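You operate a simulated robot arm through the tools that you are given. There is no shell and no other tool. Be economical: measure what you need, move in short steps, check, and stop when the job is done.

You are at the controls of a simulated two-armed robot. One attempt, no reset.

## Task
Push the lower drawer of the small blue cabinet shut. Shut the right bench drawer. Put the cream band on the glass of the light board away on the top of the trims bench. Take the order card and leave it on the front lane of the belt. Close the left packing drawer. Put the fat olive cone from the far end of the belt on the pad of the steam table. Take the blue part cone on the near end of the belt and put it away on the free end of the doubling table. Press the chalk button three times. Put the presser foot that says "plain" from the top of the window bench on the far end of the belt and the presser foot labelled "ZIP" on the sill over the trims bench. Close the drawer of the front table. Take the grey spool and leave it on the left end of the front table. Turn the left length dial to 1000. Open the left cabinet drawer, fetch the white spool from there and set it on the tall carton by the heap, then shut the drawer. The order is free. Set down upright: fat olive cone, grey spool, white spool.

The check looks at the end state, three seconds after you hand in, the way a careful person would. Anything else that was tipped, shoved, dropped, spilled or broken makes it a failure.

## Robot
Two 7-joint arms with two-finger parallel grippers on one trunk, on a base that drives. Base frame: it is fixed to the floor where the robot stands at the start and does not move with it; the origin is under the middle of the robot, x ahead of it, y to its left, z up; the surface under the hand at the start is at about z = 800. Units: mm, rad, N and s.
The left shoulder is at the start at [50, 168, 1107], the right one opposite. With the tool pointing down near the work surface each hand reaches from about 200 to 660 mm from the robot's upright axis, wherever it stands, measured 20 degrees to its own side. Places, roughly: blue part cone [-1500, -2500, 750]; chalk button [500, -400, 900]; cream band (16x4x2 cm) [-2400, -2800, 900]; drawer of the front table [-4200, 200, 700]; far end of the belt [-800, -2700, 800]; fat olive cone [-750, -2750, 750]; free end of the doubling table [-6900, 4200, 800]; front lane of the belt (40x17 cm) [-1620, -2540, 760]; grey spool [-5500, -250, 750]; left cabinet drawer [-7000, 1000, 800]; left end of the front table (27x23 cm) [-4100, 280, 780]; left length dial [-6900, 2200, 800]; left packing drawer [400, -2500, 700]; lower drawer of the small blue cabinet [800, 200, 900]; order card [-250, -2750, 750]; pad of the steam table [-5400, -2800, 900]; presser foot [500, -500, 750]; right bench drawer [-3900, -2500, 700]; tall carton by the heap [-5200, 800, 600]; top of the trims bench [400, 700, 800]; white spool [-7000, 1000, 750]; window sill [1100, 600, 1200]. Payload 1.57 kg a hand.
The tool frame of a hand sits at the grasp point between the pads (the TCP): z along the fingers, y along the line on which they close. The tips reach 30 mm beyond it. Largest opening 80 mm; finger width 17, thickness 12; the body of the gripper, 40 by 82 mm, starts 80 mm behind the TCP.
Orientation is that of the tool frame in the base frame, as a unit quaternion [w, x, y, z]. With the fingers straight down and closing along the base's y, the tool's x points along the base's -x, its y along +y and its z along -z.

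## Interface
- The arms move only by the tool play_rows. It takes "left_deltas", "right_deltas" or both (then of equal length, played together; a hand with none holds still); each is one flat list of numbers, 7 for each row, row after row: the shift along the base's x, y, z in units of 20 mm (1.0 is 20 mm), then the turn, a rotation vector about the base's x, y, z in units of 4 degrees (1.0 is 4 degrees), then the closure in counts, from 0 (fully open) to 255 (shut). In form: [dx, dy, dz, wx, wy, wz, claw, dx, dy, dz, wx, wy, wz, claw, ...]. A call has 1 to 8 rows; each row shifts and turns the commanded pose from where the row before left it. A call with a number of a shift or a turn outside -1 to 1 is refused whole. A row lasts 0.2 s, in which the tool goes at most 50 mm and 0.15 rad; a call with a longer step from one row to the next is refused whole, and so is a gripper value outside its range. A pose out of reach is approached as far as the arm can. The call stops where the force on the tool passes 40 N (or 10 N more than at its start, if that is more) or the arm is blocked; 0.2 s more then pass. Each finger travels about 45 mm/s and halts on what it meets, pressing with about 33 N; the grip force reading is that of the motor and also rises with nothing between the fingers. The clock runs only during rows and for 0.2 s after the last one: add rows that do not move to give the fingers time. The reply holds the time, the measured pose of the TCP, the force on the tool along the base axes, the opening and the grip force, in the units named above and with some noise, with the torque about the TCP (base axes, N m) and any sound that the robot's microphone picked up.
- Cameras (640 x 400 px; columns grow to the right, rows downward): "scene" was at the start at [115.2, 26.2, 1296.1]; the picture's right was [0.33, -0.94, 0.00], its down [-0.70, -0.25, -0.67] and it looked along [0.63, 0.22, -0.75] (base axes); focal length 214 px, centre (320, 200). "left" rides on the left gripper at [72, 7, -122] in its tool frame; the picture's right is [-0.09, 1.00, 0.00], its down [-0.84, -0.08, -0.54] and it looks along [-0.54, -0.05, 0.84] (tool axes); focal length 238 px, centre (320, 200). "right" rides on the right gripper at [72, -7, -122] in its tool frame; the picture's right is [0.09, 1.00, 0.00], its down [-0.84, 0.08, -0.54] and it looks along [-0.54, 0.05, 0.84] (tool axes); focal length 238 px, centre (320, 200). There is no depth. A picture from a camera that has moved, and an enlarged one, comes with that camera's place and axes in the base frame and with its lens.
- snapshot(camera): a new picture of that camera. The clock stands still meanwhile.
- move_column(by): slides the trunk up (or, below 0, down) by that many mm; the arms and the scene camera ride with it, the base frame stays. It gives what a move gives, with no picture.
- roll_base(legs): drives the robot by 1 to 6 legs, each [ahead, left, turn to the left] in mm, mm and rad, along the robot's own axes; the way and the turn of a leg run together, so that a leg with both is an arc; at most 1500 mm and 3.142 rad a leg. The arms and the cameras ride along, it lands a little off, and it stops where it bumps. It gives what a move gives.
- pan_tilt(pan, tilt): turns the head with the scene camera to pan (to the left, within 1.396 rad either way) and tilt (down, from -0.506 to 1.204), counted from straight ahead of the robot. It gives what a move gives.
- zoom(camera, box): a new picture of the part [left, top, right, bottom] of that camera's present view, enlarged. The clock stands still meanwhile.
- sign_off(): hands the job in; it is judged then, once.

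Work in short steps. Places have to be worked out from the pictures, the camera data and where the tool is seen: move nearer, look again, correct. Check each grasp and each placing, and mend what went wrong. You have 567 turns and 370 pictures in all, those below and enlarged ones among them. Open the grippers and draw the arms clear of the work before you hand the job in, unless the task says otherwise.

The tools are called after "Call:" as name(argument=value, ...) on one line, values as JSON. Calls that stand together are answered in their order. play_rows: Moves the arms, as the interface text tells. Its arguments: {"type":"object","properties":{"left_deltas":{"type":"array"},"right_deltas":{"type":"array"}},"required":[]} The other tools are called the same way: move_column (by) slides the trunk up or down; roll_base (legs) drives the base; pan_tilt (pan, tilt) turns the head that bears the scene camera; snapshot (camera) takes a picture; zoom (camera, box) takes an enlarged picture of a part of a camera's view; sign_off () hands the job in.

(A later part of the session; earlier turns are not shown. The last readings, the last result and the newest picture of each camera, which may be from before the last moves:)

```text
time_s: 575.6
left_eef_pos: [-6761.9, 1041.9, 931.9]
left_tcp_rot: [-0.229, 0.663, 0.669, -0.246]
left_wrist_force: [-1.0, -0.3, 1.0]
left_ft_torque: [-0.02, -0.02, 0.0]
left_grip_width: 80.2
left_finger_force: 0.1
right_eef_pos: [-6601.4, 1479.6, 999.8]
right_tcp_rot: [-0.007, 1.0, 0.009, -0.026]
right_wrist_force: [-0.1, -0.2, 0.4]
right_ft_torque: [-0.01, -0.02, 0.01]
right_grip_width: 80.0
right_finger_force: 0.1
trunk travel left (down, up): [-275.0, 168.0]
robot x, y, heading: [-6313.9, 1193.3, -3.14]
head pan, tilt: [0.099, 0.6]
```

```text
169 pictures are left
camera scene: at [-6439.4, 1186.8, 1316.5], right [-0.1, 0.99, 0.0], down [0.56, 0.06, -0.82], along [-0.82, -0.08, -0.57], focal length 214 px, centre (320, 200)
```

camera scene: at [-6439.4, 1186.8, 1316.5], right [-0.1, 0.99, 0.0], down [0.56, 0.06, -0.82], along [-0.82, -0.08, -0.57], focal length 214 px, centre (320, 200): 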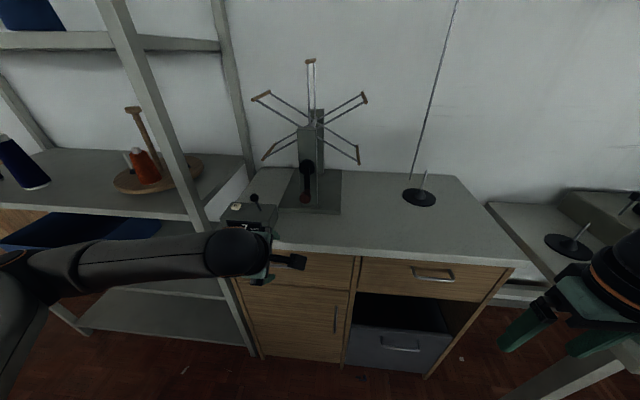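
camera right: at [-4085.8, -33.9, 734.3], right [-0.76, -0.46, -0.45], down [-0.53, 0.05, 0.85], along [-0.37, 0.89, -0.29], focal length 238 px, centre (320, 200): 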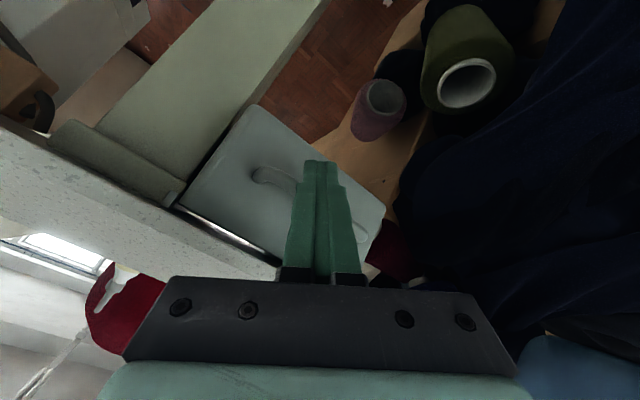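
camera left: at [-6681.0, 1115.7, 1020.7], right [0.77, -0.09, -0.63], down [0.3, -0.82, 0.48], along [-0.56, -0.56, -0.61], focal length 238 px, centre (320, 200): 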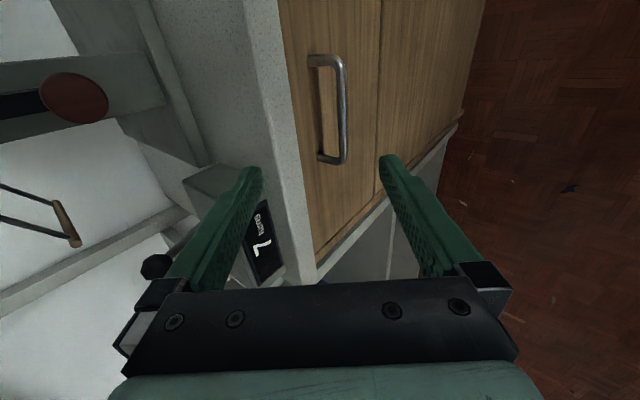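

Call:
zoom(camera="scene", box=[240, 210, 480, 330])

Call:
zoom(camera="left", box=[240, 30, 440, 230])

```text
2.67 times, centred on (360, 270) of scene
camera zoom: at [-6439.4, 1186.8, 1316.5], right [-0.1, 0.99, 0.0], down [0.56, 0.06, -0.82], along [-0.82, -0.08, -0.57], focal length 572 px, centre (213, 13)
```

zoom: 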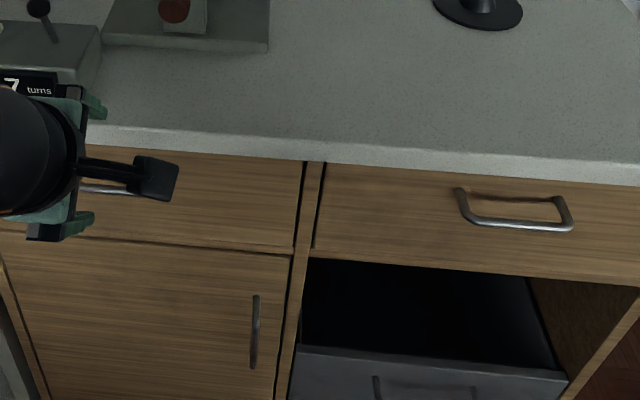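

```text
2.00 times, centred on (340, 130) of left
camera zoom: at [-6681.0, 1115.7, 1020.7], right [0.77, -0.09, -0.63], down [0.3, -0.82, 0.48], along [-0.56, -0.56, -0.61], focal length 477 px, centre (280, 340)
```

zoom: 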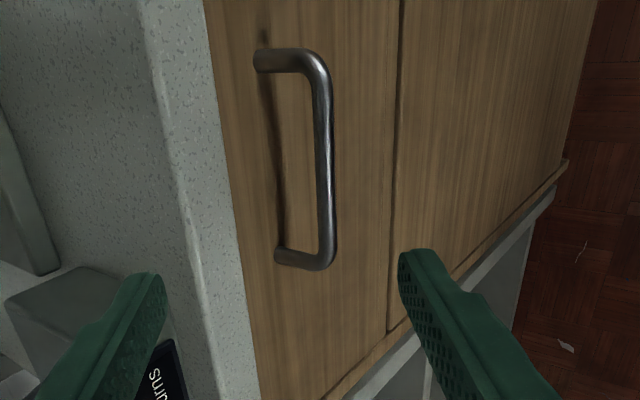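

Handle bar ≈[-6858,1035,768], standing ~35 mm off the face. Approach with fingers at 36 mm opening; first to a pre-grasp point.

Call:
play_rows(left_deltas=[-0.42, -0.06, -0.9, 0, 0, 0, 140, -0.42, -0.06, -0.9, 0, 0, 0, 140, -0.42, -0.06, -0.9, 0, 0, 0, 140, -0.42, -0.06, -0.9, 0, 0, 0, 140, -0.42, -0.06, -0.9, 0, 0, 0, 140, -0.42, -0.06, -0.9, 0, 0, 0, 140])

Call:
snapshot(camera="left")

```text
time_s: 577.0
left_eef_pos: [-6814.3, 1034.7, 824.2]
left_tcp_rot: [-0.229, 0.663, 0.67, -0.244]
left_wrist_force: [-0.3, -0.1, -0.3]
left_ft_torque: [0.01, 0.0, -0.01]
left_grip_width: 36.1
left_finger_force: 0.1
right_eef_pos: [-6601.4, 1480.1, 999.7]
right_tcp_rot: [-0.006, 1.0, 0.009, -0.026]
right_wrist_force: [0.3, 0.0, 0.4]
right_ft_torque: [-0.02, -0.02, -0.01]
right_grip_width: 80.3
right_finger_force: 0.1
trunk travel left (down, up): [-275.0, 168.0]
robot x, y, heading: [-6313.7, 1192.1, -3.144]
head pan, tilt: [0.099, 0.6]
```

```text
166 pictures are left
camera left: at [-6732.0, 1109.1, 914.4], right [0.77, -0.09, -0.63], down [0.3, -0.82, 0.48], along [-0.56, -0.56, -0.61], focal length 238 px, centre (320, 200)
```

left: 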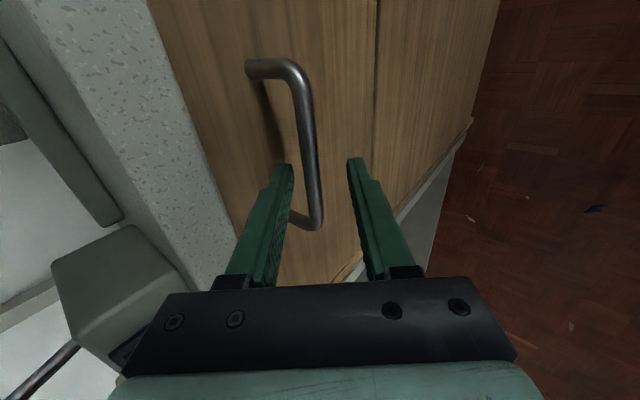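

Triangulation is ambiguous; the bar may already be between the fingers. Close gently to test.

Call:
play_rows(left_deltas=[0, 0, 0, 0, 0, 0, 200, 0, 0, 0, 0, 0, 0, 255, 0, 0, 0, 0, 0, 0, 255, 0, 0, 0, 0, 0, 0, 255])

Call:
snapshot(camera="left")

```text
time_s: 578.0
left_eef_pos: [-6813.8, 1035.7, 827.6]
left_tcp_rot: [-0.23, 0.662, 0.67, -0.246]
left_wrist_force: [-0.8, -1.7, 10.9]
left_ft_torque: [-0.08, 0.07, -0.09]
left_grip_width: 10.1
left_finger_force: 28.7
right_eef_pos: [-6600.9, 1479.3, 998.6]
right_tcp_rot: [-0.006, 1.0, 0.01, -0.027]
right_wrist_force: [0.3, 0.5, -0.4]
right_ft_torque: [-0.01, -0.01, 0.0]
right_grip_width: 79.8
right_finger_force: 0.1
trunk travel left (down, up): [-275.0, 168.0]
robot x, y, heading: [-6313.5, 1198.8, -3.14]
head pan, tilt: [0.099, 0.6]
```

```text
165 pictures are left
camera left: at [-6731.7, 1109.2, 916.2], right [0.77, -0.09, -0.63], down [0.3, -0.82, 0.48], along [-0.56, -0.56, -0.61], focal length 238 px, centre (320, 200)
```

left: 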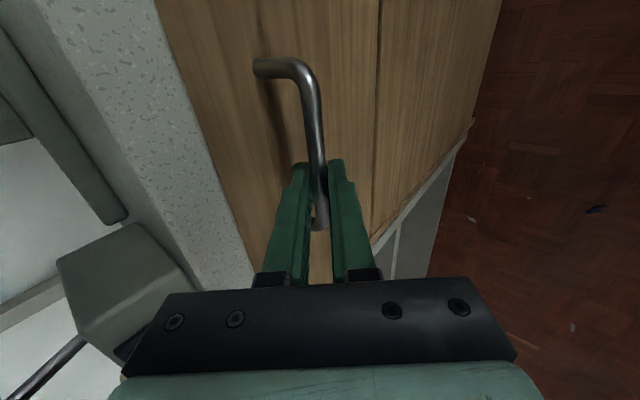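

Gripped (10 mm bar). Pull 40 mm with the arm to test.

Call:
play_rows(left_deltas=[0.4, 0, 0, 0, 0, 0, 255, 0.4, 0, 0, 0, 0, 0, 255, 0.4, 0, 0, 0, 0, 0, 255, 0.4, 0, 0, 0, 0, 0, 255, 0.4, 0, 0, 0, 0, 0, 255])

```text
time_s: 579.2
left_eef_pos: [-6771.9, 1036.1, 827.0]
left_tcp_rot: [-0.231, 0.662, 0.669, -0.247]
left_wrist_force: [0.0, -3.9, 21.8]
left_ft_torque: [0.06, 0.08, -0.24]
left_grip_width: 9.7
left_finger_force: 27.7
right_eef_pos: [-6599.8, 1479.2, 1000.3]
right_tcp_rot: [-0.006, 1.0, 0.009, -0.027]
right_wrist_force: [0.1, 0.6, -1.3]
right_ft_torque: [-0.01, -0.01, -0.03]
right_grip_width: 79.8
right_finger_force: 0.0
trunk travel left (down, up): [-275.0, 168.0]
robot x, y, heading: [-6314.4, 1194.9, -3.141]
head pan, tilt: [0.099, 0.6]
```

The drawer follows. Relieve the vertical load and pull further by driving back 170 mm.

Call:
play_rows(left_deltas=[0, 0, 0.15, 0, 0, 0, 255, 0, 0, 0.1, 0, 0, 0, 255])

Call:
roll_base(legs=[[-170, 0, 0]])

Call:
snapshot(camera="scene")

Call:
snapshot(camera="left")

```text
time_s: 579.8
left_eef_pos: [-6771.6, 1035.0, 826.6]
left_tcp_rot: [-0.227, 0.663, 0.671, -0.242]
left_wrist_force: [-0.6, -2.2, 1.5]
left_ft_torque: [0.48, 0.05, -0.45]
left_grip_width: 9.7
left_finger_force: 28.0
right_eef_pos: [-6601.2, 1479.6, 998.9]
right_tcp_rot: [-0.007, 1.0, 0.01, -0.027]
right_wrist_force: [-0.3, 1.0, 0.7]
right_ft_torque: [0.02, -0.03, 0.0]
right_grip_width: 80.1
right_finger_force: 0.0
trunk travel left (down, up): [-275.0, 168.0]
robot x, y, heading: [-6309.1, 1193.1, -3.139]
head pan, tilt: [0.099, 0.6]
```

```text
time_s: 581.3
left_eef_pos: [-6604.0, 1035.4, 827.5]
left_tcp_rot: [-0.226, 0.663, 0.671, -0.243]
left_wrist_force: [0.0, -6.1, -19.0]
left_ft_torque: [-0.48, -0.04, 0.29]
left_grip_width: 9.6
left_finger_force: 28.0
right_eef_pos: [-6433.1, 1479.6, 999.8]
right_tcp_rot: [-0.006, 1.0, 0.008, -0.025]
right_wrist_force: [-0.1, -1.1, -0.3]
right_ft_torque: [-0.01, -0.01, 0.01]
right_grip_width: 79.8
right_finger_force: 0.0
trunk travel left (down, up): [-275.0, 168.0]
robot x, y, heading: [-6141.8, 1193.6, 3.141]
head pan, tilt: [0.099, 0.6]
```

```text
164 pictures are left
camera scene: at [-6272.1, 1186.2, 1316.2], right [-0.1, 1.0, 0.0], down [0.56, 0.06, -0.82], along [-0.82, -0.08, -0.57], focal length 214 px, centre (320, 200)
```

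scene: 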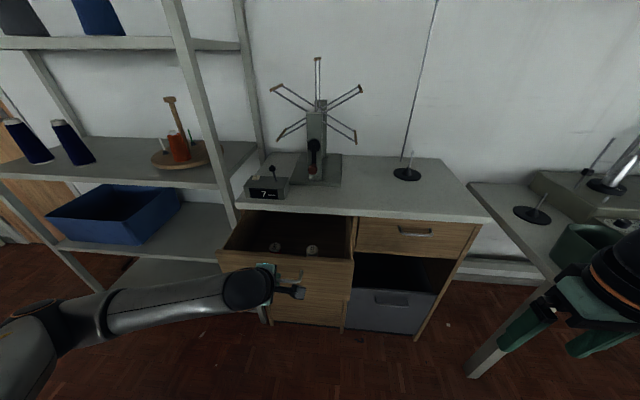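

```text
163 pictures are left
camera left: at [-6522.6, 1109.4, 916.9], right [0.78, -0.09, -0.62], down [0.29, -0.82, 0.49], along [-0.56, -0.56, -0.61], focal length 238 px, centre (320, 200)
```

left: 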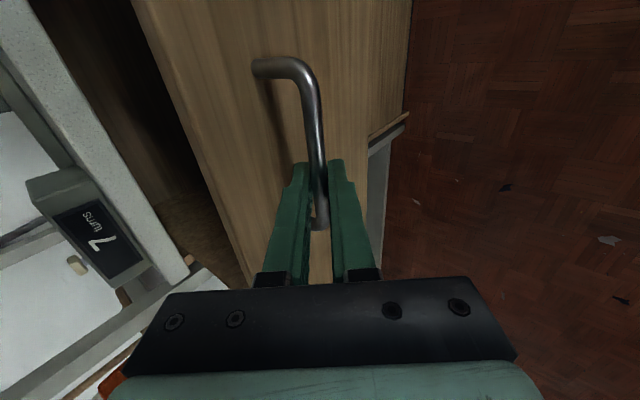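

Drawer opened ~210 mm; two spools visible inside. Release the handle and look inside.

Call:
play_rows(left_deltas=[0, 0, 0, 0, 0, 0, 180, 0, 0, 0, 0, 0, 0, 140, 0, 0, 0, 0, 0, 0, 140, 0.4, 0, 0.5, 0, 0, 0, 140, 0.6, 0, 0.75, 0, 0, 0, 140, 0.6, 0, 0.75, 0, 0, 0, 140, 0.5, 0, 0.9, 0, 0, 0, 140, 0.5, 0, 0.9, 0, 0, 0, 140])

Call:
zoom(camera="scene", box=[210, 190, 370, 330])

```text
time_s: 583.1
left_eef_pos: [-6551.8, 1035.8, 903.5]
left_tcp_rot: [-0.227, 0.662, 0.671, -0.244]
left_wrist_force: [-0.2, 1.0, 0.3]
left_ft_torque: [0.03, -0.01, 0.04]
left_grip_width: 36.2
left_finger_force: 0.1
right_eef_pos: [-6431.4, 1479.9, 1000.2]
right_tcp_rot: [-0.006, 1.0, 0.008, -0.026]
right_wrist_force: [-0.4, 0.0, 0.5]
right_ft_torque: [-0.02, 0.01, 0.01]
right_grip_width: 79.9
right_finger_force: 0.0
trunk travel left (down, up): [-275.0, 168.0]
robot x, y, heading: [-6146.9, 1195.9, 3.144]
head pan, tilt: [0.099, 0.6]
```

```text
2.86 times, centred on (290, 260) of scene
camera zoom: at [-6270.6, 1187.2, 1316.5], right [-0.1, 1.0, 0.0], down [0.56, 0.06, -0.83], along [-0.82, -0.08, -0.56], focal length 613 px, centre (406, 29)
```

zoom: 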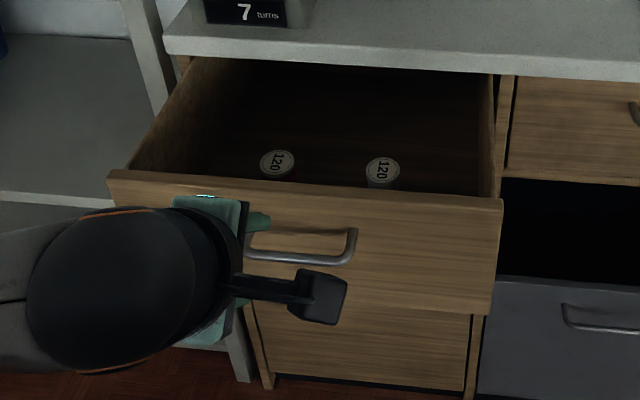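

Spools are at ≈[-6743,994] and [-6746,1115]. Level the hand and view them from above to find the white one.

Call:
play_rows(left_deltas=[0, 0, 0.8, 0, -1, 0, 140, 0, 0, 0.8, 0, -1, 0, 140, 0, 0, 0.8, 0, -1, 0, 140, 0, 0, 0.8, 0, -1, 0, 140, -0.5, 0, 0.8, 0, -1, 0, 140, -0.5, 0, 0.8, 0, -1, 0, 80, -0.5, 0, 0.8, 0, -1, 0, 64, -0.5, 0, 0, 0, -1, 0, 64])

Call:
play_rows(left_deltas=[-1, -0.2, 0, 0, -1, 0, 64, -1, -0.2, 0, 0, -0.7, 0, 64, -1, -0.2, 0, 0, 0, 0, 64, -1, -0.2, 0, 0, 0, 0, 64, -1, -0.2, 0, 0, 0, 0, 64, -1, -0.2, 0, 0, 0, 0, 64])

Call:
snapshot(camera="left")

```text
time_s: 584.9
left_eef_pos: [-6591.6, 1036.3, 1015.1]
left_tcp_rot: [-0.033, 0.705, 0.706, -0.051]
left_wrist_force: [-0.4, -0.1, 1.0]
left_ft_torque: [0.0, 0.02, 0.01]
left_grip_width: 60.0
left_finger_force: 0.2
right_eef_pos: [-6431.8, 1481.0, 1000.3]
right_tcp_rot: [-0.006, 1.0, 0.008, -0.026]
right_wrist_force: [-1.4, -0.2, 0.2]
right_ft_torque: [-0.01, 0.0, -0.02]
right_grip_width: 80.3
right_finger_force: 0.0
trunk travel left (down, up): [-275.0, 168.0]
robot x, y, heading: [-6144.2, 1195.5, 3.14]
head pan, tilt: [0.099, 0.6]
```

```text
time_s: 586.3
left_eef_pos: [-6712.2, 1012.0, 1016.1]
left_tcp_rot: [0.009, 0.706, 0.708, -0.01]
left_wrist_force: [0.0, -0.6, 0.3]
left_ft_torque: [-0.02, 0.03, 0.02]
left_grip_width: 59.9
left_finger_force: 0.1
right_eef_pos: [-6431.6, 1480.6, 999.0]
right_tcp_rot: [-0.006, 1.0, 0.007, -0.027]
right_wrist_force: [-0.3, -0.6, -0.7]
right_ft_torque: [-0.01, -0.05, 0.01]
right_grip_width: 80.4
right_finger_force: 0.1
trunk travel left (down, up): [-275.0, 168.0]
robot x, y, heading: [-6146.4, 1194.7, 3.137]
head pan, tilt: [0.099, 0.6]
```

```text
161 pictures are left
camera left: at [-6703.6, 1086.4, 1136.6], right [1.0, -0.09, 0.0], down [-0.08, -0.82, 0.56], along [-0.05, -0.56, -0.83], focal length 238 px, centre (320, 200)
```

left: 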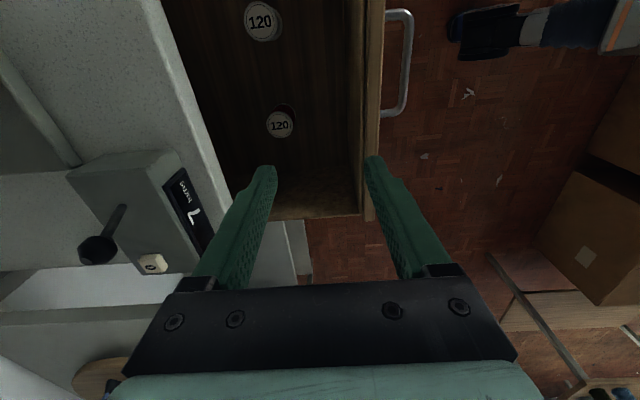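

Call:
zoom(camera="left", box=[200, 0, 340, 150])

```text
2.67 times, centred on (270, 75) of left
camera zoom: at [-6703.6, 1086.4, 1136.6], right [1.0, -0.09, 0.0], down [-0.08, -0.82, 0.56], along [-0.05, -0.56, -0.83], focal length 636 px, centre (453, 533)
```

zoom: 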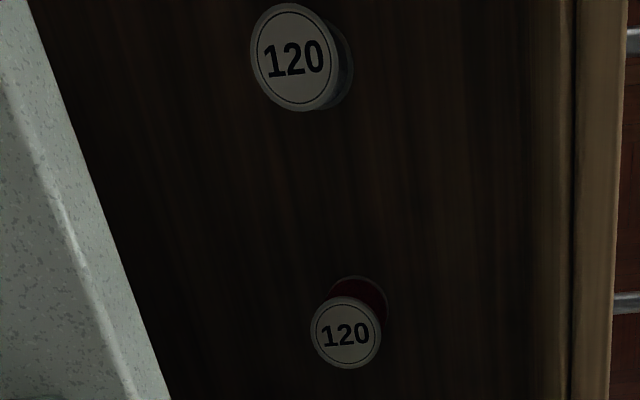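

Call:
zoom(camera="scene", box=[260, 230, 340, 270])

```text
8.00 times, centred on (300, 250) of scene
camera zoom: at [-6270.8, 1187.3, 1316.5], right [-0.1, 1.0, 0.0], down [0.56, 0.06, -0.82], along [-0.82, -0.08, -0.57], focal length 1716 px, centre (480, -200)
```

zoom: 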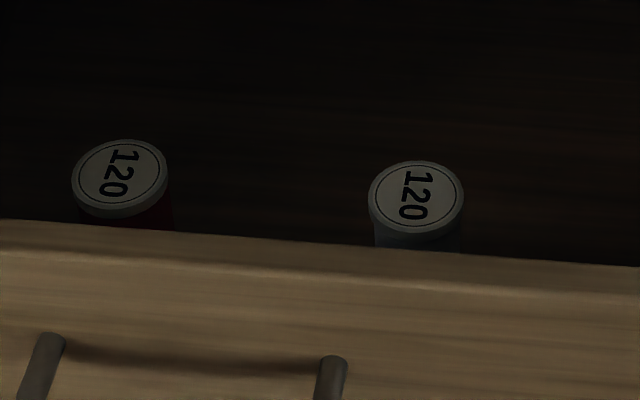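

Red thread on the nearer-south one, the other looks dark; the white spool may lie deeper. I pull the drawer further open with closed fingertips hooked behind its front panel (inner face x≈−6660).

Call:
play_rows(left_deltas=[0.3, 0.6, -0.5, 0, 0, 0, 255, 0.3, 0.6, -0.5, 0, 0, 0, 255, 0.3, 0.6, -0.9, 0, 0, 0, 255, 0.2, 0.6, -0.9, 0, 0, 0, 255, 0, 0, -1, 0, 0, 0, 255, 0, 0, -1, 0, 0, 0, 255, 0, 0, -1, 0, 0, 0, 255, 0, 0, -1, 0, 0, 0, 255])

Call:
snapshot(camera="left")

Call:
zoom(camera="scene", box=[210, 180, 370, 320])

```text
time_s: 588.1
left_eef_pos: [-6689.4, 1061.3, 879.7]
left_tcp_rot: [0.008, 0.706, 0.708, -0.01]
left_wrist_force: [0.0, 0.1, 0.0]
left_ft_torque: [0.0, 0.03, 0.05]
left_grip_width: 0.2
left_finger_force: 20.9
right_eef_pos: [-6431.6, 1480.6, 999.5]
right_tcp_rot: [-0.006, 1.0, 0.009, -0.027]
right_wrist_force: [0.3, 0.0, 0.1]
right_ft_torque: [0.01, 0.0, -0.01]
right_grip_width: 80.3
right_finger_force: 0.0
trunk travel left (down, up): [-275.0, 168.0]
robot x, y, heading: [-6143.2, 1193.3, 3.145]
head pan, tilt: [0.099, 0.6]
```

```text
158 pictures are left
camera left: at [-6680.8, 1134.7, 1000.1], right [1.0, -0.09, 0.0], down [-0.07, -0.82, 0.56], along [-0.05, -0.56, -0.83], focal length 238 px, centre (320, 200)
```

left: 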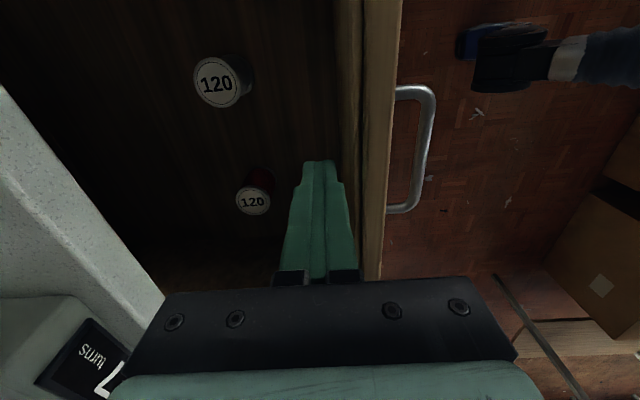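

```text
2.86 times, centred on (290, 250) of scene
camera zoom: at [-6270.8, 1187.1, 1316.5], right [-0.1, 1.0, 0.0], down [0.56, 0.06, -0.83], along [-0.82, -0.08, -0.57], focal length 613 px, centre (406, 57)
```

zoom: 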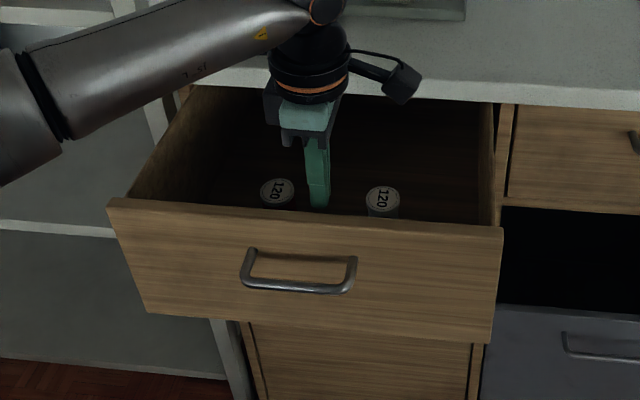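

Call:
zoom(camera="left", box=[160, 30, 300, 230])

```text
2.00 times, centred on (230, 130) of left
camera zoom: at [-6680.8, 1134.7, 1000.1], right [1.0, -0.09, 0.0], down [-0.07, -0.82, 0.56], along [-0.05, -0.56, -0.83], focal length 477 px, centre (500, 340)
```

zoom: 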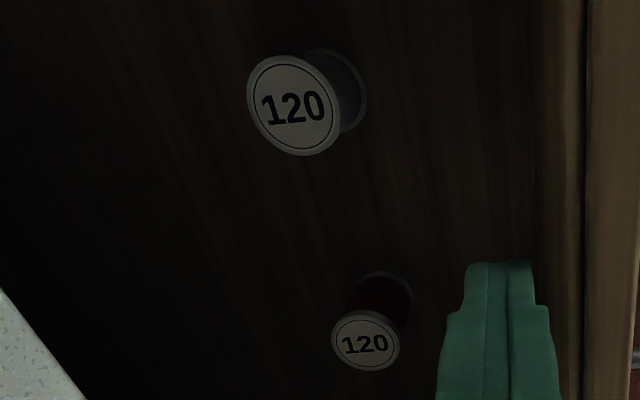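

Lower behind the front panel and drive back 120 mm to open it further.

Call:
play_rows(left_deltas=[0, 0, -0.9, 0, 0, 0, 255, 0, 0, -0.9, 0, 0, 0, 255, 0.5, 0, 0, 0, 0, 0, 255, 0.3, 0, 0, 0, 0, 0, 255, 0.2, 0, 0, 0, 0, 0, 255])

Call:
roll_base(legs=[[-110, 0, 0]])

Call:
play_rows(left_deltas=[-0.3, 0, 0.5, 0, 0, 0, 255, -0.3, 0, 1, 0, 0, 0, 255, 0, 0, 1, 0, 0, 0, 255, 0, 0, 1, 0, 0, 0, 255, 0, 0, 1, 0, 0, 0, 255, 0, 0, 1, 0, 0, 0, 255, -0.5, 0, 1, 0, 0, 0, 64, -0.5, 0, 1, 0, 0, 0, 64])

Call:
snapshot(camera="left")

Call:
zoom(camera="scene", box=[210, 180, 370, 320])

```text
time_s: 589.3
left_eef_pos: [-6669.2, 1061.4, 843.4]
left_tcp_rot: [0.008, 0.707, 0.708, -0.01]
left_wrist_force: [-1.0, 1.1, 0.7]
left_ft_torque: [-0.03, -0.03, 0.02]
left_grip_width: 0.1
left_finger_force: 21.4
right_eef_pos: [-6432.0, 1481.7, 998.0]
right_tcp_rot: [-0.006, 1.0, 0.008, -0.027]
right_wrist_force: [-0.4, -0.1, 0.8]
right_ft_torque: [0.02, 0.0, -0.02]
right_grip_width: 80.0
right_finger_force: 0.1
trunk travel left (down, up): [-275.0, 168.0]
robot x, y, heading: [-6141.7, 1197.5, 3.138]
head pan, tilt: [0.099, 0.6]
```

```text
time_s: 590.4
left_eef_pos: [-6593.8, 1059.3, 844.0]
left_tcp_rot: [-0.005, 0.704, 0.71, -0.019]
left_wrist_force: [-3.5, 0.3, -0.3]
left_ft_torque: [-0.05, -0.02, -0.04]
left_grip_width: 0.1
left_finger_force: 21.1
right_eef_pos: [-6347.9, 1481.0, 1000.2]
right_tcp_rot: [-0.007, 1.0, 0.008, -0.026]
right_wrist_force: [-0.3, 0.7, -0.3]
right_ft_torque: [-0.01, 0.0, -0.03]
right_grip_width: 79.9
right_finger_force: 0.1
trunk travel left (down, up): [-275.0, 168.0]
robot x, y, heading: [-6059.8, 1195.7, 3.139]
head pan, tilt: [0.099, 0.6]
stopped in leg 1: the force on the tool passed its limit at 78 N (the readings are from after the stop); the commanded pose is now the measured one
```

```text
time_s: 592.2
left_eef_pos: [-6625.4, 1061.4, 994.4]
left_tcp_rot: [-0.005, 0.704, 0.71, -0.019]
left_wrist_force: [0.1, 0.3, 0.4]
left_ft_torque: [-0.02, -0.04, 0.03]
left_grip_width: 50.1
left_finger_force: 0.0
right_eef_pos: [-6347.4, 1479.0, 999.3]
right_tcp_rot: [-0.007, 1.0, 0.009, -0.026]
right_wrist_force: [0.3, 0.9, -0.4]
right_ft_torque: [-0.02, -0.01, 0.01]
right_grip_width: 80.0
right_finger_force: 0.0
trunk travel left (down, up): [-275.0, 168.0]
robot x, y, heading: [-6063.8, 1194.3, 3.142]
head pan, tilt: [0.099, 0.6]
```

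```text
155 pictures are left
camera left: at [-6613.8, 1133.4, 1114.6], right [1.0, -0.08, -0.03], down [-0.05, -0.83, 0.56], along [-0.07, -0.56, -0.83], focal length 238 px, centre (320, 200)
```

left: 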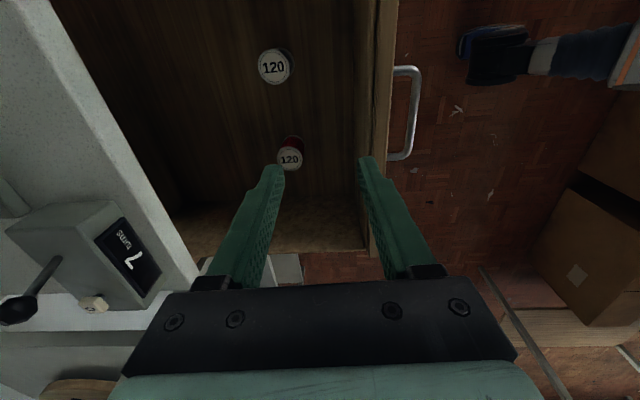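

```text
2.86 times, centred on (290, 250) of scene
camera zoom: at [-6186.7, 1187.3, 1316.5], right [-0.1, 1.0, 0.0], down [0.56, 0.06, -0.83], along [-0.82, -0.08, -0.56], focal length 613 px, centre (406, 57)
```

zoom: 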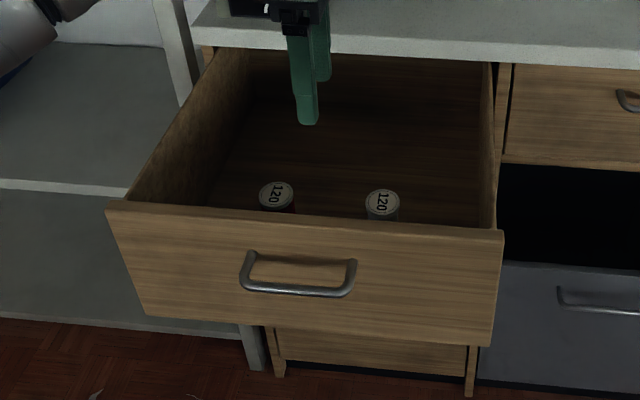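

Call:
zoom(camera="left", box=[220, 30, 340, 180])

```text
2.67 times, centred on (280, 105) of left
camera zoom: at [-6613.8, 1133.4, 1114.6], right [1.0, -0.08, -0.03], down [-0.05, -0.83, 0.56], along [-0.07, -0.56, -0.83], focal length 636 px, centre (427, 453)
```

zoom: 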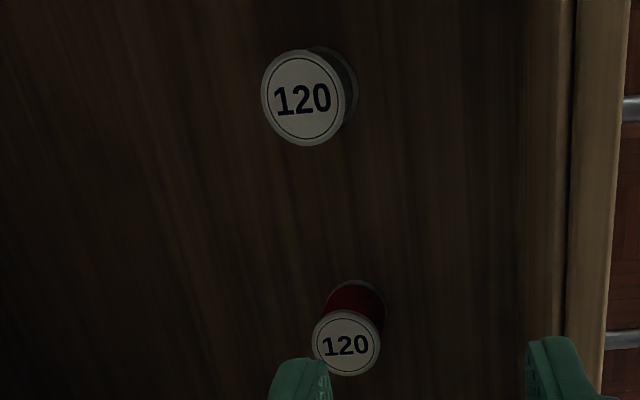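

Only a red spool and this one: the white is the northern spool, at ≈[-6686,1109], top z≈765. Drive 80 ahead for reach and go above it.

Call:
roll_base(legs=[[80, 0, 0]])

Call:
play_rows(left_deltas=[0.25, 0.6, -0.9, 0, 0, 0, 64, 0.25, 0.6, -0.9, 0, 0, 0, 64, 0.25, 0.6, -0.9, 0, 0, 0, 64, 0.2, 0.6, -0.9, 0, 0, 0, 64, 0, 0, -0.9, 0, 0, 0, 64, 0, 0, -0.9, 0, 0, 0, 64])

Call:
snapshot(camera="left")

```text
time_s: 593.2
left_eef_pos: [-6703.9, 1060.1, 993.8]
left_tcp_rot: [-0.003, 0.704, 0.71, -0.018]
left_wrist_force: [0.0, -0.1, 0.1]
left_ft_torque: [0.02, -0.02, -0.01]
left_grip_width: 59.8
left_finger_force: 0.0
right_eef_pos: [-6426.7, 1480.6, 999.8]
right_tcp_rot: [-0.006, 1.0, 0.007, -0.026]
right_wrist_force: [0.5, -0.5, 0.2]
right_ft_torque: [0.0, -0.04, 0.03]
right_grip_width: 80.2
right_finger_force: 0.0
trunk travel left (down, up): [-275.0, 168.0]
robot x, y, heading: [-6140.8, 1192.4, 3.142]
head pan, tilt: [0.099, 0.6]
```

```text
time_s: 594.6
left_eef_pos: [-6683.6, 1109.5, 884.9]
left_tcp_rot: [-0.004, 0.704, 0.71, -0.019]
left_wrist_force: [0.4, -0.1, 0.0]
left_ft_torque: [-0.04, 0.01, -0.07]
left_grip_width: 60.2
left_finger_force: 0.0
right_eef_pos: [-6427.5, 1479.9, 999.6]
right_tcp_rot: [-0.006, 1.0, 0.008, -0.026]
right_wrist_force: [0.1, -0.4, 0.7]
right_ft_torque: [-0.03, 0.0, 0.0]
right_grip_width: 80.2
right_finger_force: 0.0
trunk travel left (down, up): [-275.0, 168.0]
robot x, y, heading: [-6138.3, 1193.4, 3.141]
head pan, tilt: [0.099, 0.6]
```

```text
152 pictures are left
camera left: at [-6674.0, 1182.1, 1006.3], right [1.0, -0.08, -0.03], down [-0.05, -0.83, 0.56], along [-0.07, -0.56, -0.83], focal length 238 px, centre (320, 200)
```

left: 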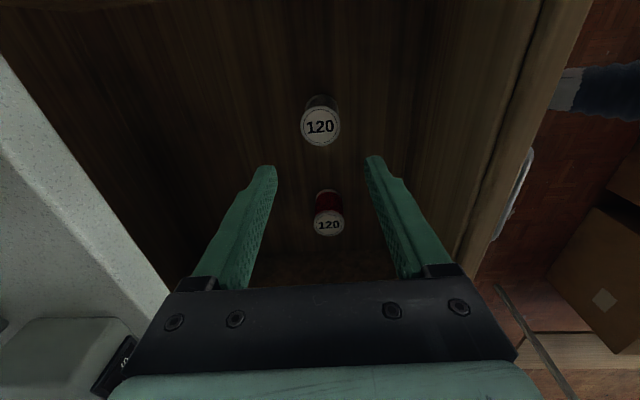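

Well aligned. Descend and grasp.

Call:
play_rows(left_deltas=[-0.15, 0, -1, 0, 0, 0, 64, 0, 0, -1, 0, 0, 0, 64, 0, 0, -1, 0, 0, 0, 64, 0, 0, -1, 0, 0, 0, 64, 0, 0, -1, 0, 0, 0, 64, 0, 0, -0.7, 0, 0, 0, 64])

Call:
snapshot(camera="left")

```text
time_s: 596.0
left_eef_pos: [-6686.3, 1108.7, 772.0]
left_tcp_rot: [-0.005, 0.704, 0.71, -0.019]
left_wrist_force: [-0.4, 0.3, 0.1]
left_ft_torque: [0.01, -0.01, 0.03]
left_grip_width: 59.9
left_finger_force: 0.1
right_eef_pos: [-6427.3, 1479.4, 999.0]
right_tcp_rot: [-0.007, 1.0, 0.007, -0.026]
right_wrist_force: [0.1, -0.2, 0.2]
right_ft_torque: [0.02, 0.03, 0.01]
right_grip_width: 79.9
right_finger_force: 0.0
trunk travel left (down, up): [-275.0, 168.0]
robot x, y, heading: [-6139.7, 1194.7, 3.142]
head pan, tilt: [0.099, 0.6]
```

```text
151 pictures are left
camera left: at [-6676.2, 1182.3, 892.7], right [1.0, -0.08, -0.03], down [-0.05, -0.83, 0.56], along [-0.07, -0.56, -0.83], focal length 238 px, centre (320, 200)
```

left: 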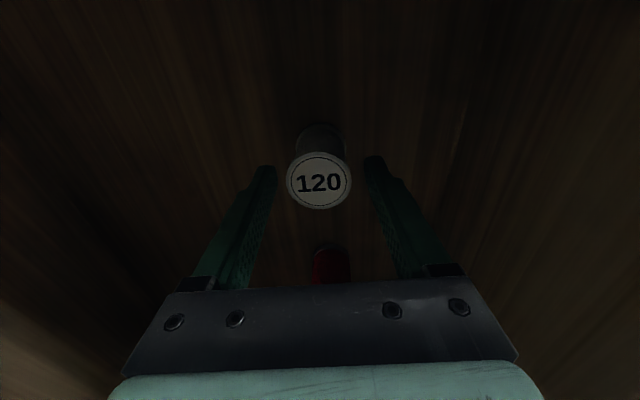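

Call:
play_rows(left_deltas=[0, 0, -0.5, 0, 0, 0, 64, 0, 0, -0.4, 0, 0, 0, 64, 0, 0, 0, 0, 0, 0, 255, 0, 0, 0, 0, 0, 0, 255, 0, 0, 0, 0, 0, 0, 255, 0, 0, 0, 0, 0, 0, 255])

Call:
play_rows(left_deltas=[0, 0, 0.5, 0, 0, 0, 255, 0, 0, 1, 0, 0, 0, 255, 0, 0, 1, 0, 0, 0, 255, 0, 0, 1, 0, 0, 0, 255, 0, 0, 1, 0, 0, 0, 255, 0, 0, 1, 0, 0, 0, 255, 0, 0, 1, 0, 0, 0, 255, 0, 0, 1, 0, 0, 0, 255])

Call:
play_rows(left_deltas=[0, 0, 1, 0, 0, 0, 255, 0.5, 0, 1, 0, 0, 0, 255, 0.9, 0, 0.8, 0, 0, 0, 255, 0.9, 0, 0.5, 0, 0, 0, 255])

Call:
snapshot(camera="left")

Call:
snapshot(camera="scene")

```text
time_s: 597.5
left_eef_pos: [-6688.2, 1109.3, 753.5]
left_tcp_rot: [-0.005, 0.704, 0.71, -0.02]
left_wrist_force: [0.1, -0.3, 1.9]
left_ft_torque: [-0.06, -0.07, -0.04]
left_grip_width: 38.7
left_finger_force: 33.0
right_eef_pos: [-6427.8, 1480.1, 998.9]
right_tcp_rot: [-0.007, 1.0, 0.008, -0.026]
right_wrist_force: [-0.8, 0.8, 0.6]
right_ft_torque: [0.0, 0.03, 0.02]
right_grip_width: 79.9
right_finger_force: 0.1
trunk travel left (down, up): [-275.0, 168.0]
robot x, y, heading: [-6139.7, 1195.9, 3.141]
head pan, tilt: [0.099, 0.6]
```

```text
time_s: 599.2
left_eef_pos: [-6688.9, 1107.9, 904.7]
left_tcp_rot: [-0.004, 0.704, 0.71, -0.018]
left_wrist_force: [0.6, -0.5, -1.3]
left_ft_torque: [-0.02, 0.0, -0.03]
left_grip_width: 38.6
left_finger_force: 32.9
right_eef_pos: [-6427.7, 1479.8, 999.7]
right_tcp_rot: [-0.008, 1.0, 0.007, -0.026]
right_wrist_force: [-0.5, -1.3, -0.9]
right_ft_torque: [0.0, -0.03, 0.01]
right_grip_width: 80.0
right_finger_force: 0.0
trunk travel left (down, up): [-275.0, 168.0]
robot x, y, heading: [-6138.4, 1197.2, 3.142]
head pan, tilt: [0.099, 0.6]
```

```text
time_s: 600.2
left_eef_pos: [-6643.7, 1107.5, 970.0]
left_tcp_rot: [-0.005, 0.704, 0.71, -0.019]
left_wrist_force: [0.1, 0.4, -1.3]
left_ft_torque: [0.0, 0.0, 0.01]
left_grip_width: 38.5
left_finger_force: 32.8
right_eef_pos: [-6426.9, 1479.8, 999.1]
right_tcp_rot: [-0.007, 1.0, 0.008, -0.026]
right_wrist_force: [-0.2, 0.8, -0.6]
right_ft_torque: [-0.01, -0.02, -0.02]
right_grip_width: 80.1
right_finger_force: 0.1
trunk travel left (down, up): [-275.0, 168.0]
robot x, y, heading: [-6135.3, 1193.9, 3.144]
head pan, tilt: [0.099, 0.6]
```

```text
150 pictures are left
camera left: at [-6631.6, 1181.5, 1091.2], right [1.0, -0.08, -0.03], down [-0.05, -0.83, 0.56], along [-0.07, -0.56, -0.83], focal length 238 px, centre (320, 200)
```

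left: 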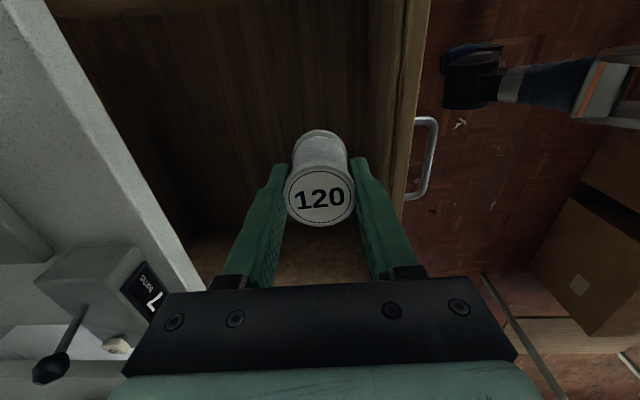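

```text
149 pictures are left
camera scene: at [-6265.9, 1187.2, 1316.5], right [-0.1, 1.0, 0.0], down [0.56, 0.06, -0.83], along [-0.82, -0.08, -0.56], focal length 214 px, centre (320, 200)
```

scene: 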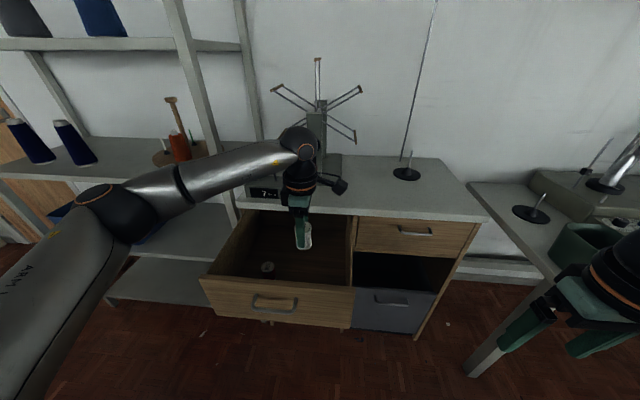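

White spool in hand. Retract the left hand, back up 80, and bring the right hand (closed, pitched) in front of the drawer, north of the handle.

Call:
play_rows(left_deltas=[0.9, -0.5, 0.5, 0, 0, 0, 255, 0.9, -0.5, 0.5, 0, 0, 0, 255, 0.9, -0.5, 0.5, 0, 0, 0, 255, 0.9, -0.5, 0.5, 0, 0, 0, 255, 0.9, -0.5, 0.5, 0, 0, 0, 255, 0.9, -0.5, 0.5, 0, 0, 0, 255, 0.5, -0.5, 0.5, 0, 0, 0, 255, 0, -0.5, 0.5, 0, 0, 0, 255])

Call:
roll_base(legs=[[-100, 0, 0]])

Call:
play_rows(right_deltas=[-0.4, -1, -0.3, 0, 1, 0, 255, -0.4, -1, -0.3, 0, 1, 0, 255, -0.4, -1, -0.3, 0, 1, 0, 255, -0.4, -1, -0.3, 0, 1, 0, 255, -0.4, -1, -0.3, 0, 1, 0, 255, -0.4, -1, -0.3, 0, 1, 0, 255, -0.4, -1, -0.3, 0, 1, 0, 255, -0.4, -1, -0.3, 0, 1, 0, 255])

Call:
snapshot(camera="scene")

Call:
snapshot(camera="right")

```text
time_s: 602.0
left_eef_pos: [-6522.8, 1027.9, 1049.9]
left_tcp_rot: [-0.004, 0.704, 0.71, -0.02]
left_wrist_force: [0.5, -0.1, 0.3]
left_ft_torque: [0.0, 0.01, -0.03]
left_grip_width: 38.5
left_finger_force: 33.1
right_eef_pos: [-6427.0, 1480.1, 999.3]
right_tcp_rot: [-0.007, 1.0, 0.009, -0.027]
right_wrist_force: [-0.4, 0.5, 0.1]
right_ft_torque: [-0.03, 0.01, 0.05]
right_grip_width: 79.9
right_finger_force: 0.1
trunk travel left (down, up): [-275.0, 168.0]
robot x, y, heading: [-6136.3, 1192.9, 3.142]
head pan, tilt: [0.099, 0.6]
```

```text
time_s: 603.2
left_eef_pos: [-6422.3, 1027.9, 1051.1]
left_tcp_rot: [-0.004, 0.705, 0.709, -0.019]
left_wrist_force: [0.4, -0.4, -1.0]
left_ft_torque: [0.0, 0.02, -0.02]
left_grip_width: 38.7
left_finger_force: 32.7
right_eef_pos: [-6324.9, 1480.9, 999.9]
right_tcp_rot: [-0.007, 1.0, 0.007, -0.027]
right_wrist_force: [0.1, -0.1, 0.3]
right_ft_torque: [0.0, 0.01, 0.01]
right_grip_width: 80.0
right_finger_force: 0.1
trunk travel left (down, up): [-275.0, 168.0]
robot x, y, heading: [-6036.4, 1195.3, 3.142]
head pan, tilt: [0.099, 0.6]
```

```text
time_s: 605.0
left_eef_pos: [-6423.0, 1028.4, 1050.9]
left_tcp_rot: [-0.004, 0.705, 0.709, -0.019]
left_wrist_force: [0.3, 0.2, -0.5]
left_ft_torque: [0.03, -0.01, -0.02]
left_grip_width: 38.9
left_finger_force: 33.0
right_eef_pos: [-6401.0, 1317.3, 954.3]
right_tcp_rot: [-0.008, 0.953, 0.005, -0.302]
right_wrist_force: [0.2, -0.4, 0.9]
right_ft_torque: [-0.02, 0.0, -0.01]
right_grip_width: 0.0
right_finger_force: 21.2
right hand out of reach, approached as far as the arm can: row 4, 5, 6
trunk travel left (down, up): [-275.0, 168.0]
robot x, y, heading: [-6039.4, 1196.5, 3.136]
head pan, tilt: [0.099, 0.6]
```

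```text
148 pictures are left
camera scene: at [-6164.6, 1187.0, 1316.5], right [-0.1, 1.0, 0.0], down [0.56, 0.06, -0.82], along [-0.82, -0.08, -0.57], focal length 214 px, centre (320, 200)
```

scene: 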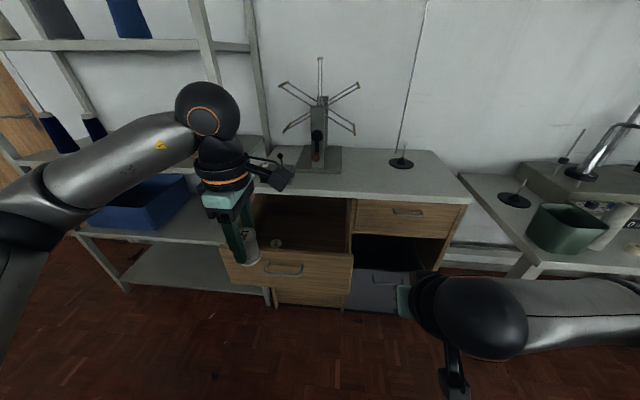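

```text
147 pictures are left
camera right: at [-6270.9, 1324.5, 1012.2], right [0.08, -0.99, -0.07], down [-0.37, -0.1, 0.92], along [-0.92, -0.05, -0.38], focal length 238 px, centre (320, 200)
```

right: 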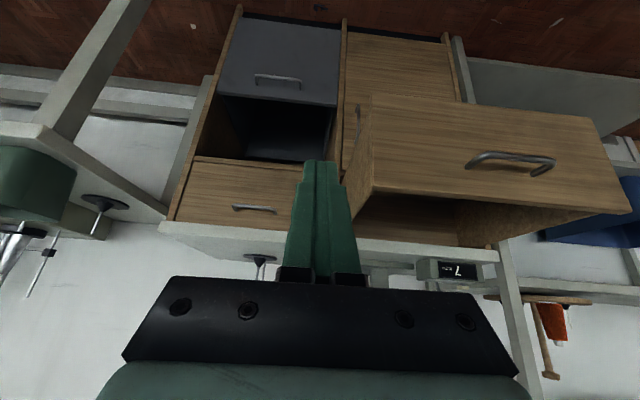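

Face spans z 684–863; I'll push at [−6575,1150,790]. Bring the right hand there.

Call:
play_rows(right_deltas=[-0.5, -0.95, -0.8, 0, 0, 0, 255, -0.5, -0.95, -0.8, 0, 0, 0, 255, -0.5, -0.95, -0.8, 0, 0, 0, 255, -0.5, -0.95, -0.8, 0, 0, 0, 255, -0.5, -0.95, -0.8, 0, 0, 0, 255, -0.5, -0.95, -0.8, 0, 0, 0, 255, -0.5, -0.95, -0.8, 0, 0, 0, 255, -0.5, -0.95, -0.8, 0, 0, 0, 255])

Call:
snapshot(camera="right")

```text
time_s: 606.8
left_eef_pos: [-6422.7, 1027.7, 1049.4]
left_tcp_rot: [-0.004, 0.704, 0.71, -0.019]
left_wrist_force: [-1.5, 0.2, 1.0]
left_ft_torque: [0.05, 0.0, 0.03]
left_grip_width: 38.4
left_finger_force: 32.9
right_eef_pos: [-6479.3, 1167.2, 826.0]
right_tcp_rot: [-0.008, 0.954, 0.005, -0.301]
right_wrist_force: [-0.2, -0.6, -1.2]
right_ft_torque: [-0.03, -0.01, -0.01]
right_grip_width: 0.1
right_finger_force: 21.5
trunk travel left (down, up): [-275.0, 168.0]
robot x, y, heading: [-6034.9, 1199.4, 3.142]
head pan, tilt: [0.099, 0.6]
```

```text
146 pictures are left
camera right: at [-6349.1, 1172.4, 884.5], right [0.08, -0.99, -0.07], down [-0.37, -0.1, 0.92], along [-0.92, -0.05, -0.38], focal length 238 px, centre (320, 200)
```

right: 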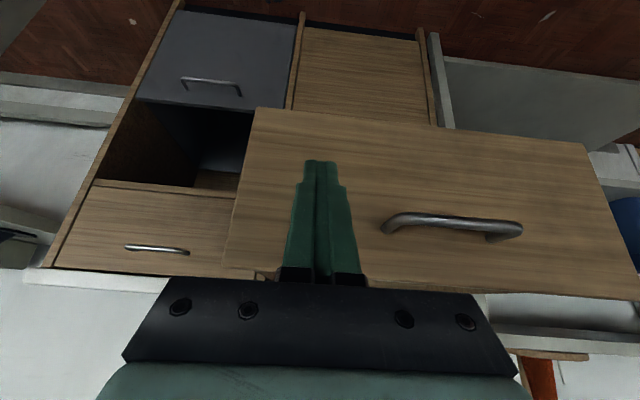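

Aligned. Push with the arm first.

Call:
play_rows(right_deltas=[-1, -0.1, -0.2, 0, 0, 0, 255, -1, -0.1, -0.2, 0, 0, 0, 255, -1, -0.1, -0.2, 0, 0, 0, 255, -0.8, -0.1, -0.2, 0, 0, 0, 255, -0.8, 0, 0, 0, 0, 0, 255, -0.8, 0, 0, 0, 0, 0, 255, -0.8, 0, 0, 0, 0, 0, 255, -0.8, 0, 0, 0, 0, 0, 255])

Call:
play_rows(right_deltas=[-0.8, 0, 0, 0, 0, 0, 255, -0.8, 0, 0, 0, 0, 0, 255, -0.8, 0, 0, 0, 0, 0, 255, -0.8, 0, 0, 0, 0, 0, 255, -0.8, 0, 0, 0, 0, 0, 255])

Call:
snapshot(camera="right")

Call:
snapshot(camera="scene")

```text
time_s: 608.6
left_eef_pos: [-6422.0, 1029.4, 1050.1]
left_tcp_rot: [-0.004, 0.705, 0.709, -0.019]
left_wrist_force: [0.7, 0.2, 0.3]
left_ft_torque: [-0.03, -0.01, -0.01]
left_grip_width: 38.3
left_finger_force: 33.6
right_eef_pos: [-6619.6, 1157.7, 810.1]
right_tcp_rot: [-0.008, 0.953, 0.006, -0.302]
right_wrist_force: [-0.3, 0.1, 0.5]
right_ft_torque: [0.03, -0.02, 0.01]
right_grip_width: 0.1
right_finger_force: 21.2
trunk travel left (down, up): [-275.0, 168.0]
robot x, y, heading: [-6038.1, 1194.4, 3.138]
head pan, tilt: [0.099, 0.6]
```

```text
time_s: 609.8
left_eef_pos: [-6423.4, 1028.3, 1049.9]
left_tcp_rot: [-0.004, 0.704, 0.71, -0.019]
left_wrist_force: [0.6, 0.8, 0.5]
left_ft_torque: [0.0, -0.03, 0.02]
left_grip_width: 38.4
left_finger_force: 33.5
right_eef_pos: [-6698.5, 1158.0, 808.7]
right_tcp_rot: [-0.008, 0.953, 0.006, -0.301]
right_wrist_force: [0.3, -0.4, 0.4]
right_ft_torque: [0.0, -0.04, 0.01]
right_grip_width: 0.0
right_finger_force: 21.1
trunk travel left (down, up): [-275.0, 168.0]
robot x, y, heading: [-6040.8, 1195.5, 3.139]
head pan, tilt: [0.099, 0.6]
```

```text
145 pictures are left
camera right: at [-6569.7, 1164.4, 868.3], right [0.08, -0.99, -0.07], down [-0.37, -0.1, 0.92], along [-0.92, -0.05, -0.38], focal length 238 px, centre (320, 200)
```

right: 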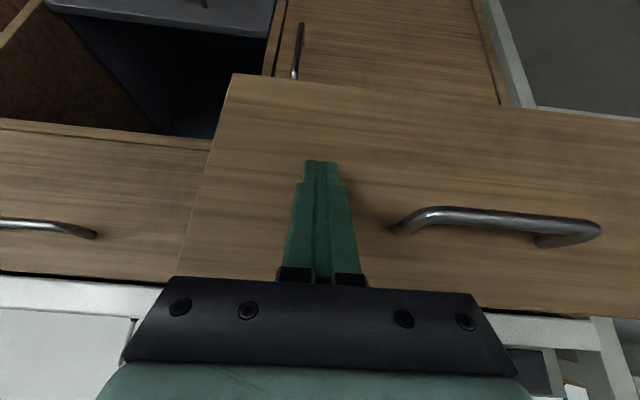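

```text
144 pictures are left
camera scene: at [-6164.4, 1187.0, 1316.5], right [-0.1, 1.0, 0.0], down [0.56, 0.06, -0.83], along [-0.82, -0.08, -0.56], focal length 214 px, centre (320, 200)
```

scene: 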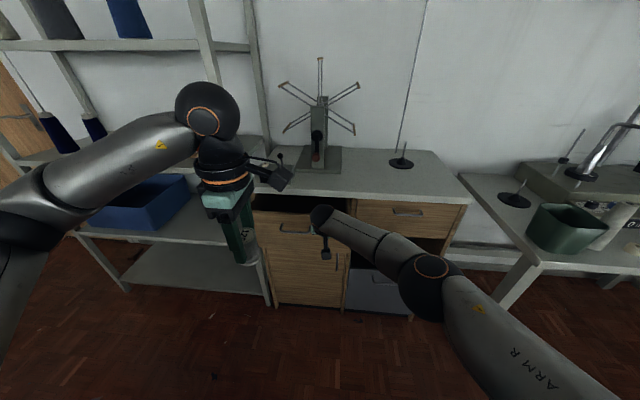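

Drawer is going in. Finish by driving ahead (it stops on force).

Call:
roll_base(legs=[[110, 0, 0]])

Call:
play_rows(right_deltas=[-0.4, 0, 0, 0, 0, 0, 255, -0.4, 0, 0, 0, 0, 0, 255, -0.4, 0, 0, 0, 0, 0, 255, -0.4, 0, 0, 0, 0, 0, 255, -0.3, 0, 0, 0, 0, 0, 255, -0.3, 0, 0, 0, 0, 0, 255])

Call:
snapshot(camera="right")

```text
time_s: 611.0
left_eef_pos: [-6529.4, 1029.1, 1048.1]
left_tcp_rot: [-0.003, 0.704, 0.71, -0.019]
left_wrist_force: [-0.3, 0.8, -0.3]
left_ft_torque: [-0.03, -0.01, 0.0]
left_grip_width: 38.4
left_finger_force: 32.6
right_eef_pos: [-6805.6, 1158.0, 809.3]
right_tcp_rot: [-0.008, 0.954, 0.006, -0.301]
right_wrist_force: [0.1, 1.0, 1.1]
right_ft_torque: [0.01, 0.01, -0.03]
right_grip_width: 0.0
right_finger_force: 21.5
trunk travel left (down, up): [-275.0, 168.0]
robot x, y, heading: [-6146.5, 1200.4, 3.144]
head pan, tilt: [0.099, 0.6]
```

```text
time_s: 612.4
left_eef_pos: [-6528.3, 1028.5, 1049.3]
left_tcp_rot: [-0.003, 0.704, 0.71, -0.019]
left_wrist_force: [0.0, 0.0, 0.0]
left_ft_torque: [0.03, -0.01, 0.02]
left_grip_width: 38.7
left_finger_force: 32.6
right_eef_pos: [-6816.6, 1163.3, 811.1]
right_tcp_rot: [-0.009, 0.954, 0.005, -0.301]
right_wrist_force: [-0.4, -0.2, -0.2]
right_ft_torque: [0.01, 0.04, 0.0]
right_grip_width: 0.0
right_finger_force: 21.7
right hand out of reach, approached as far as the arm can: row 2, 3, 4, 5, 6
trunk travel left (down, up): [-275.0, 168.0]
robot x, y, heading: [-6145.0, 1193.9, 3.142]
head pan, tilt: [0.099, 0.6]
```

```text
143 pictures are left
camera right: at [-6686.6, 1169.3, 869.2], right [0.08, -0.99, -0.07], down [-0.37, -0.1, 0.92], along [-0.92, -0.05, -0.38], focal length 238 px, centre (320, 200)
```

right: 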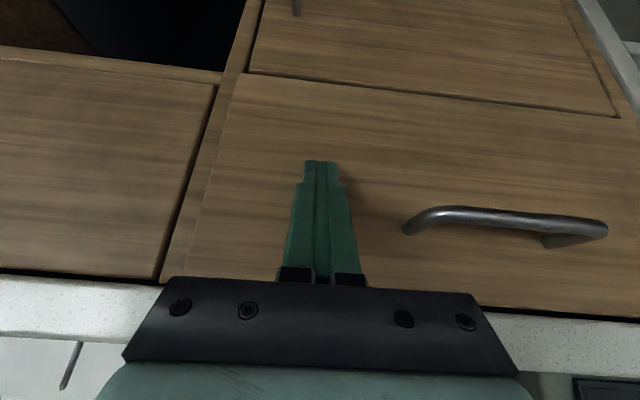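

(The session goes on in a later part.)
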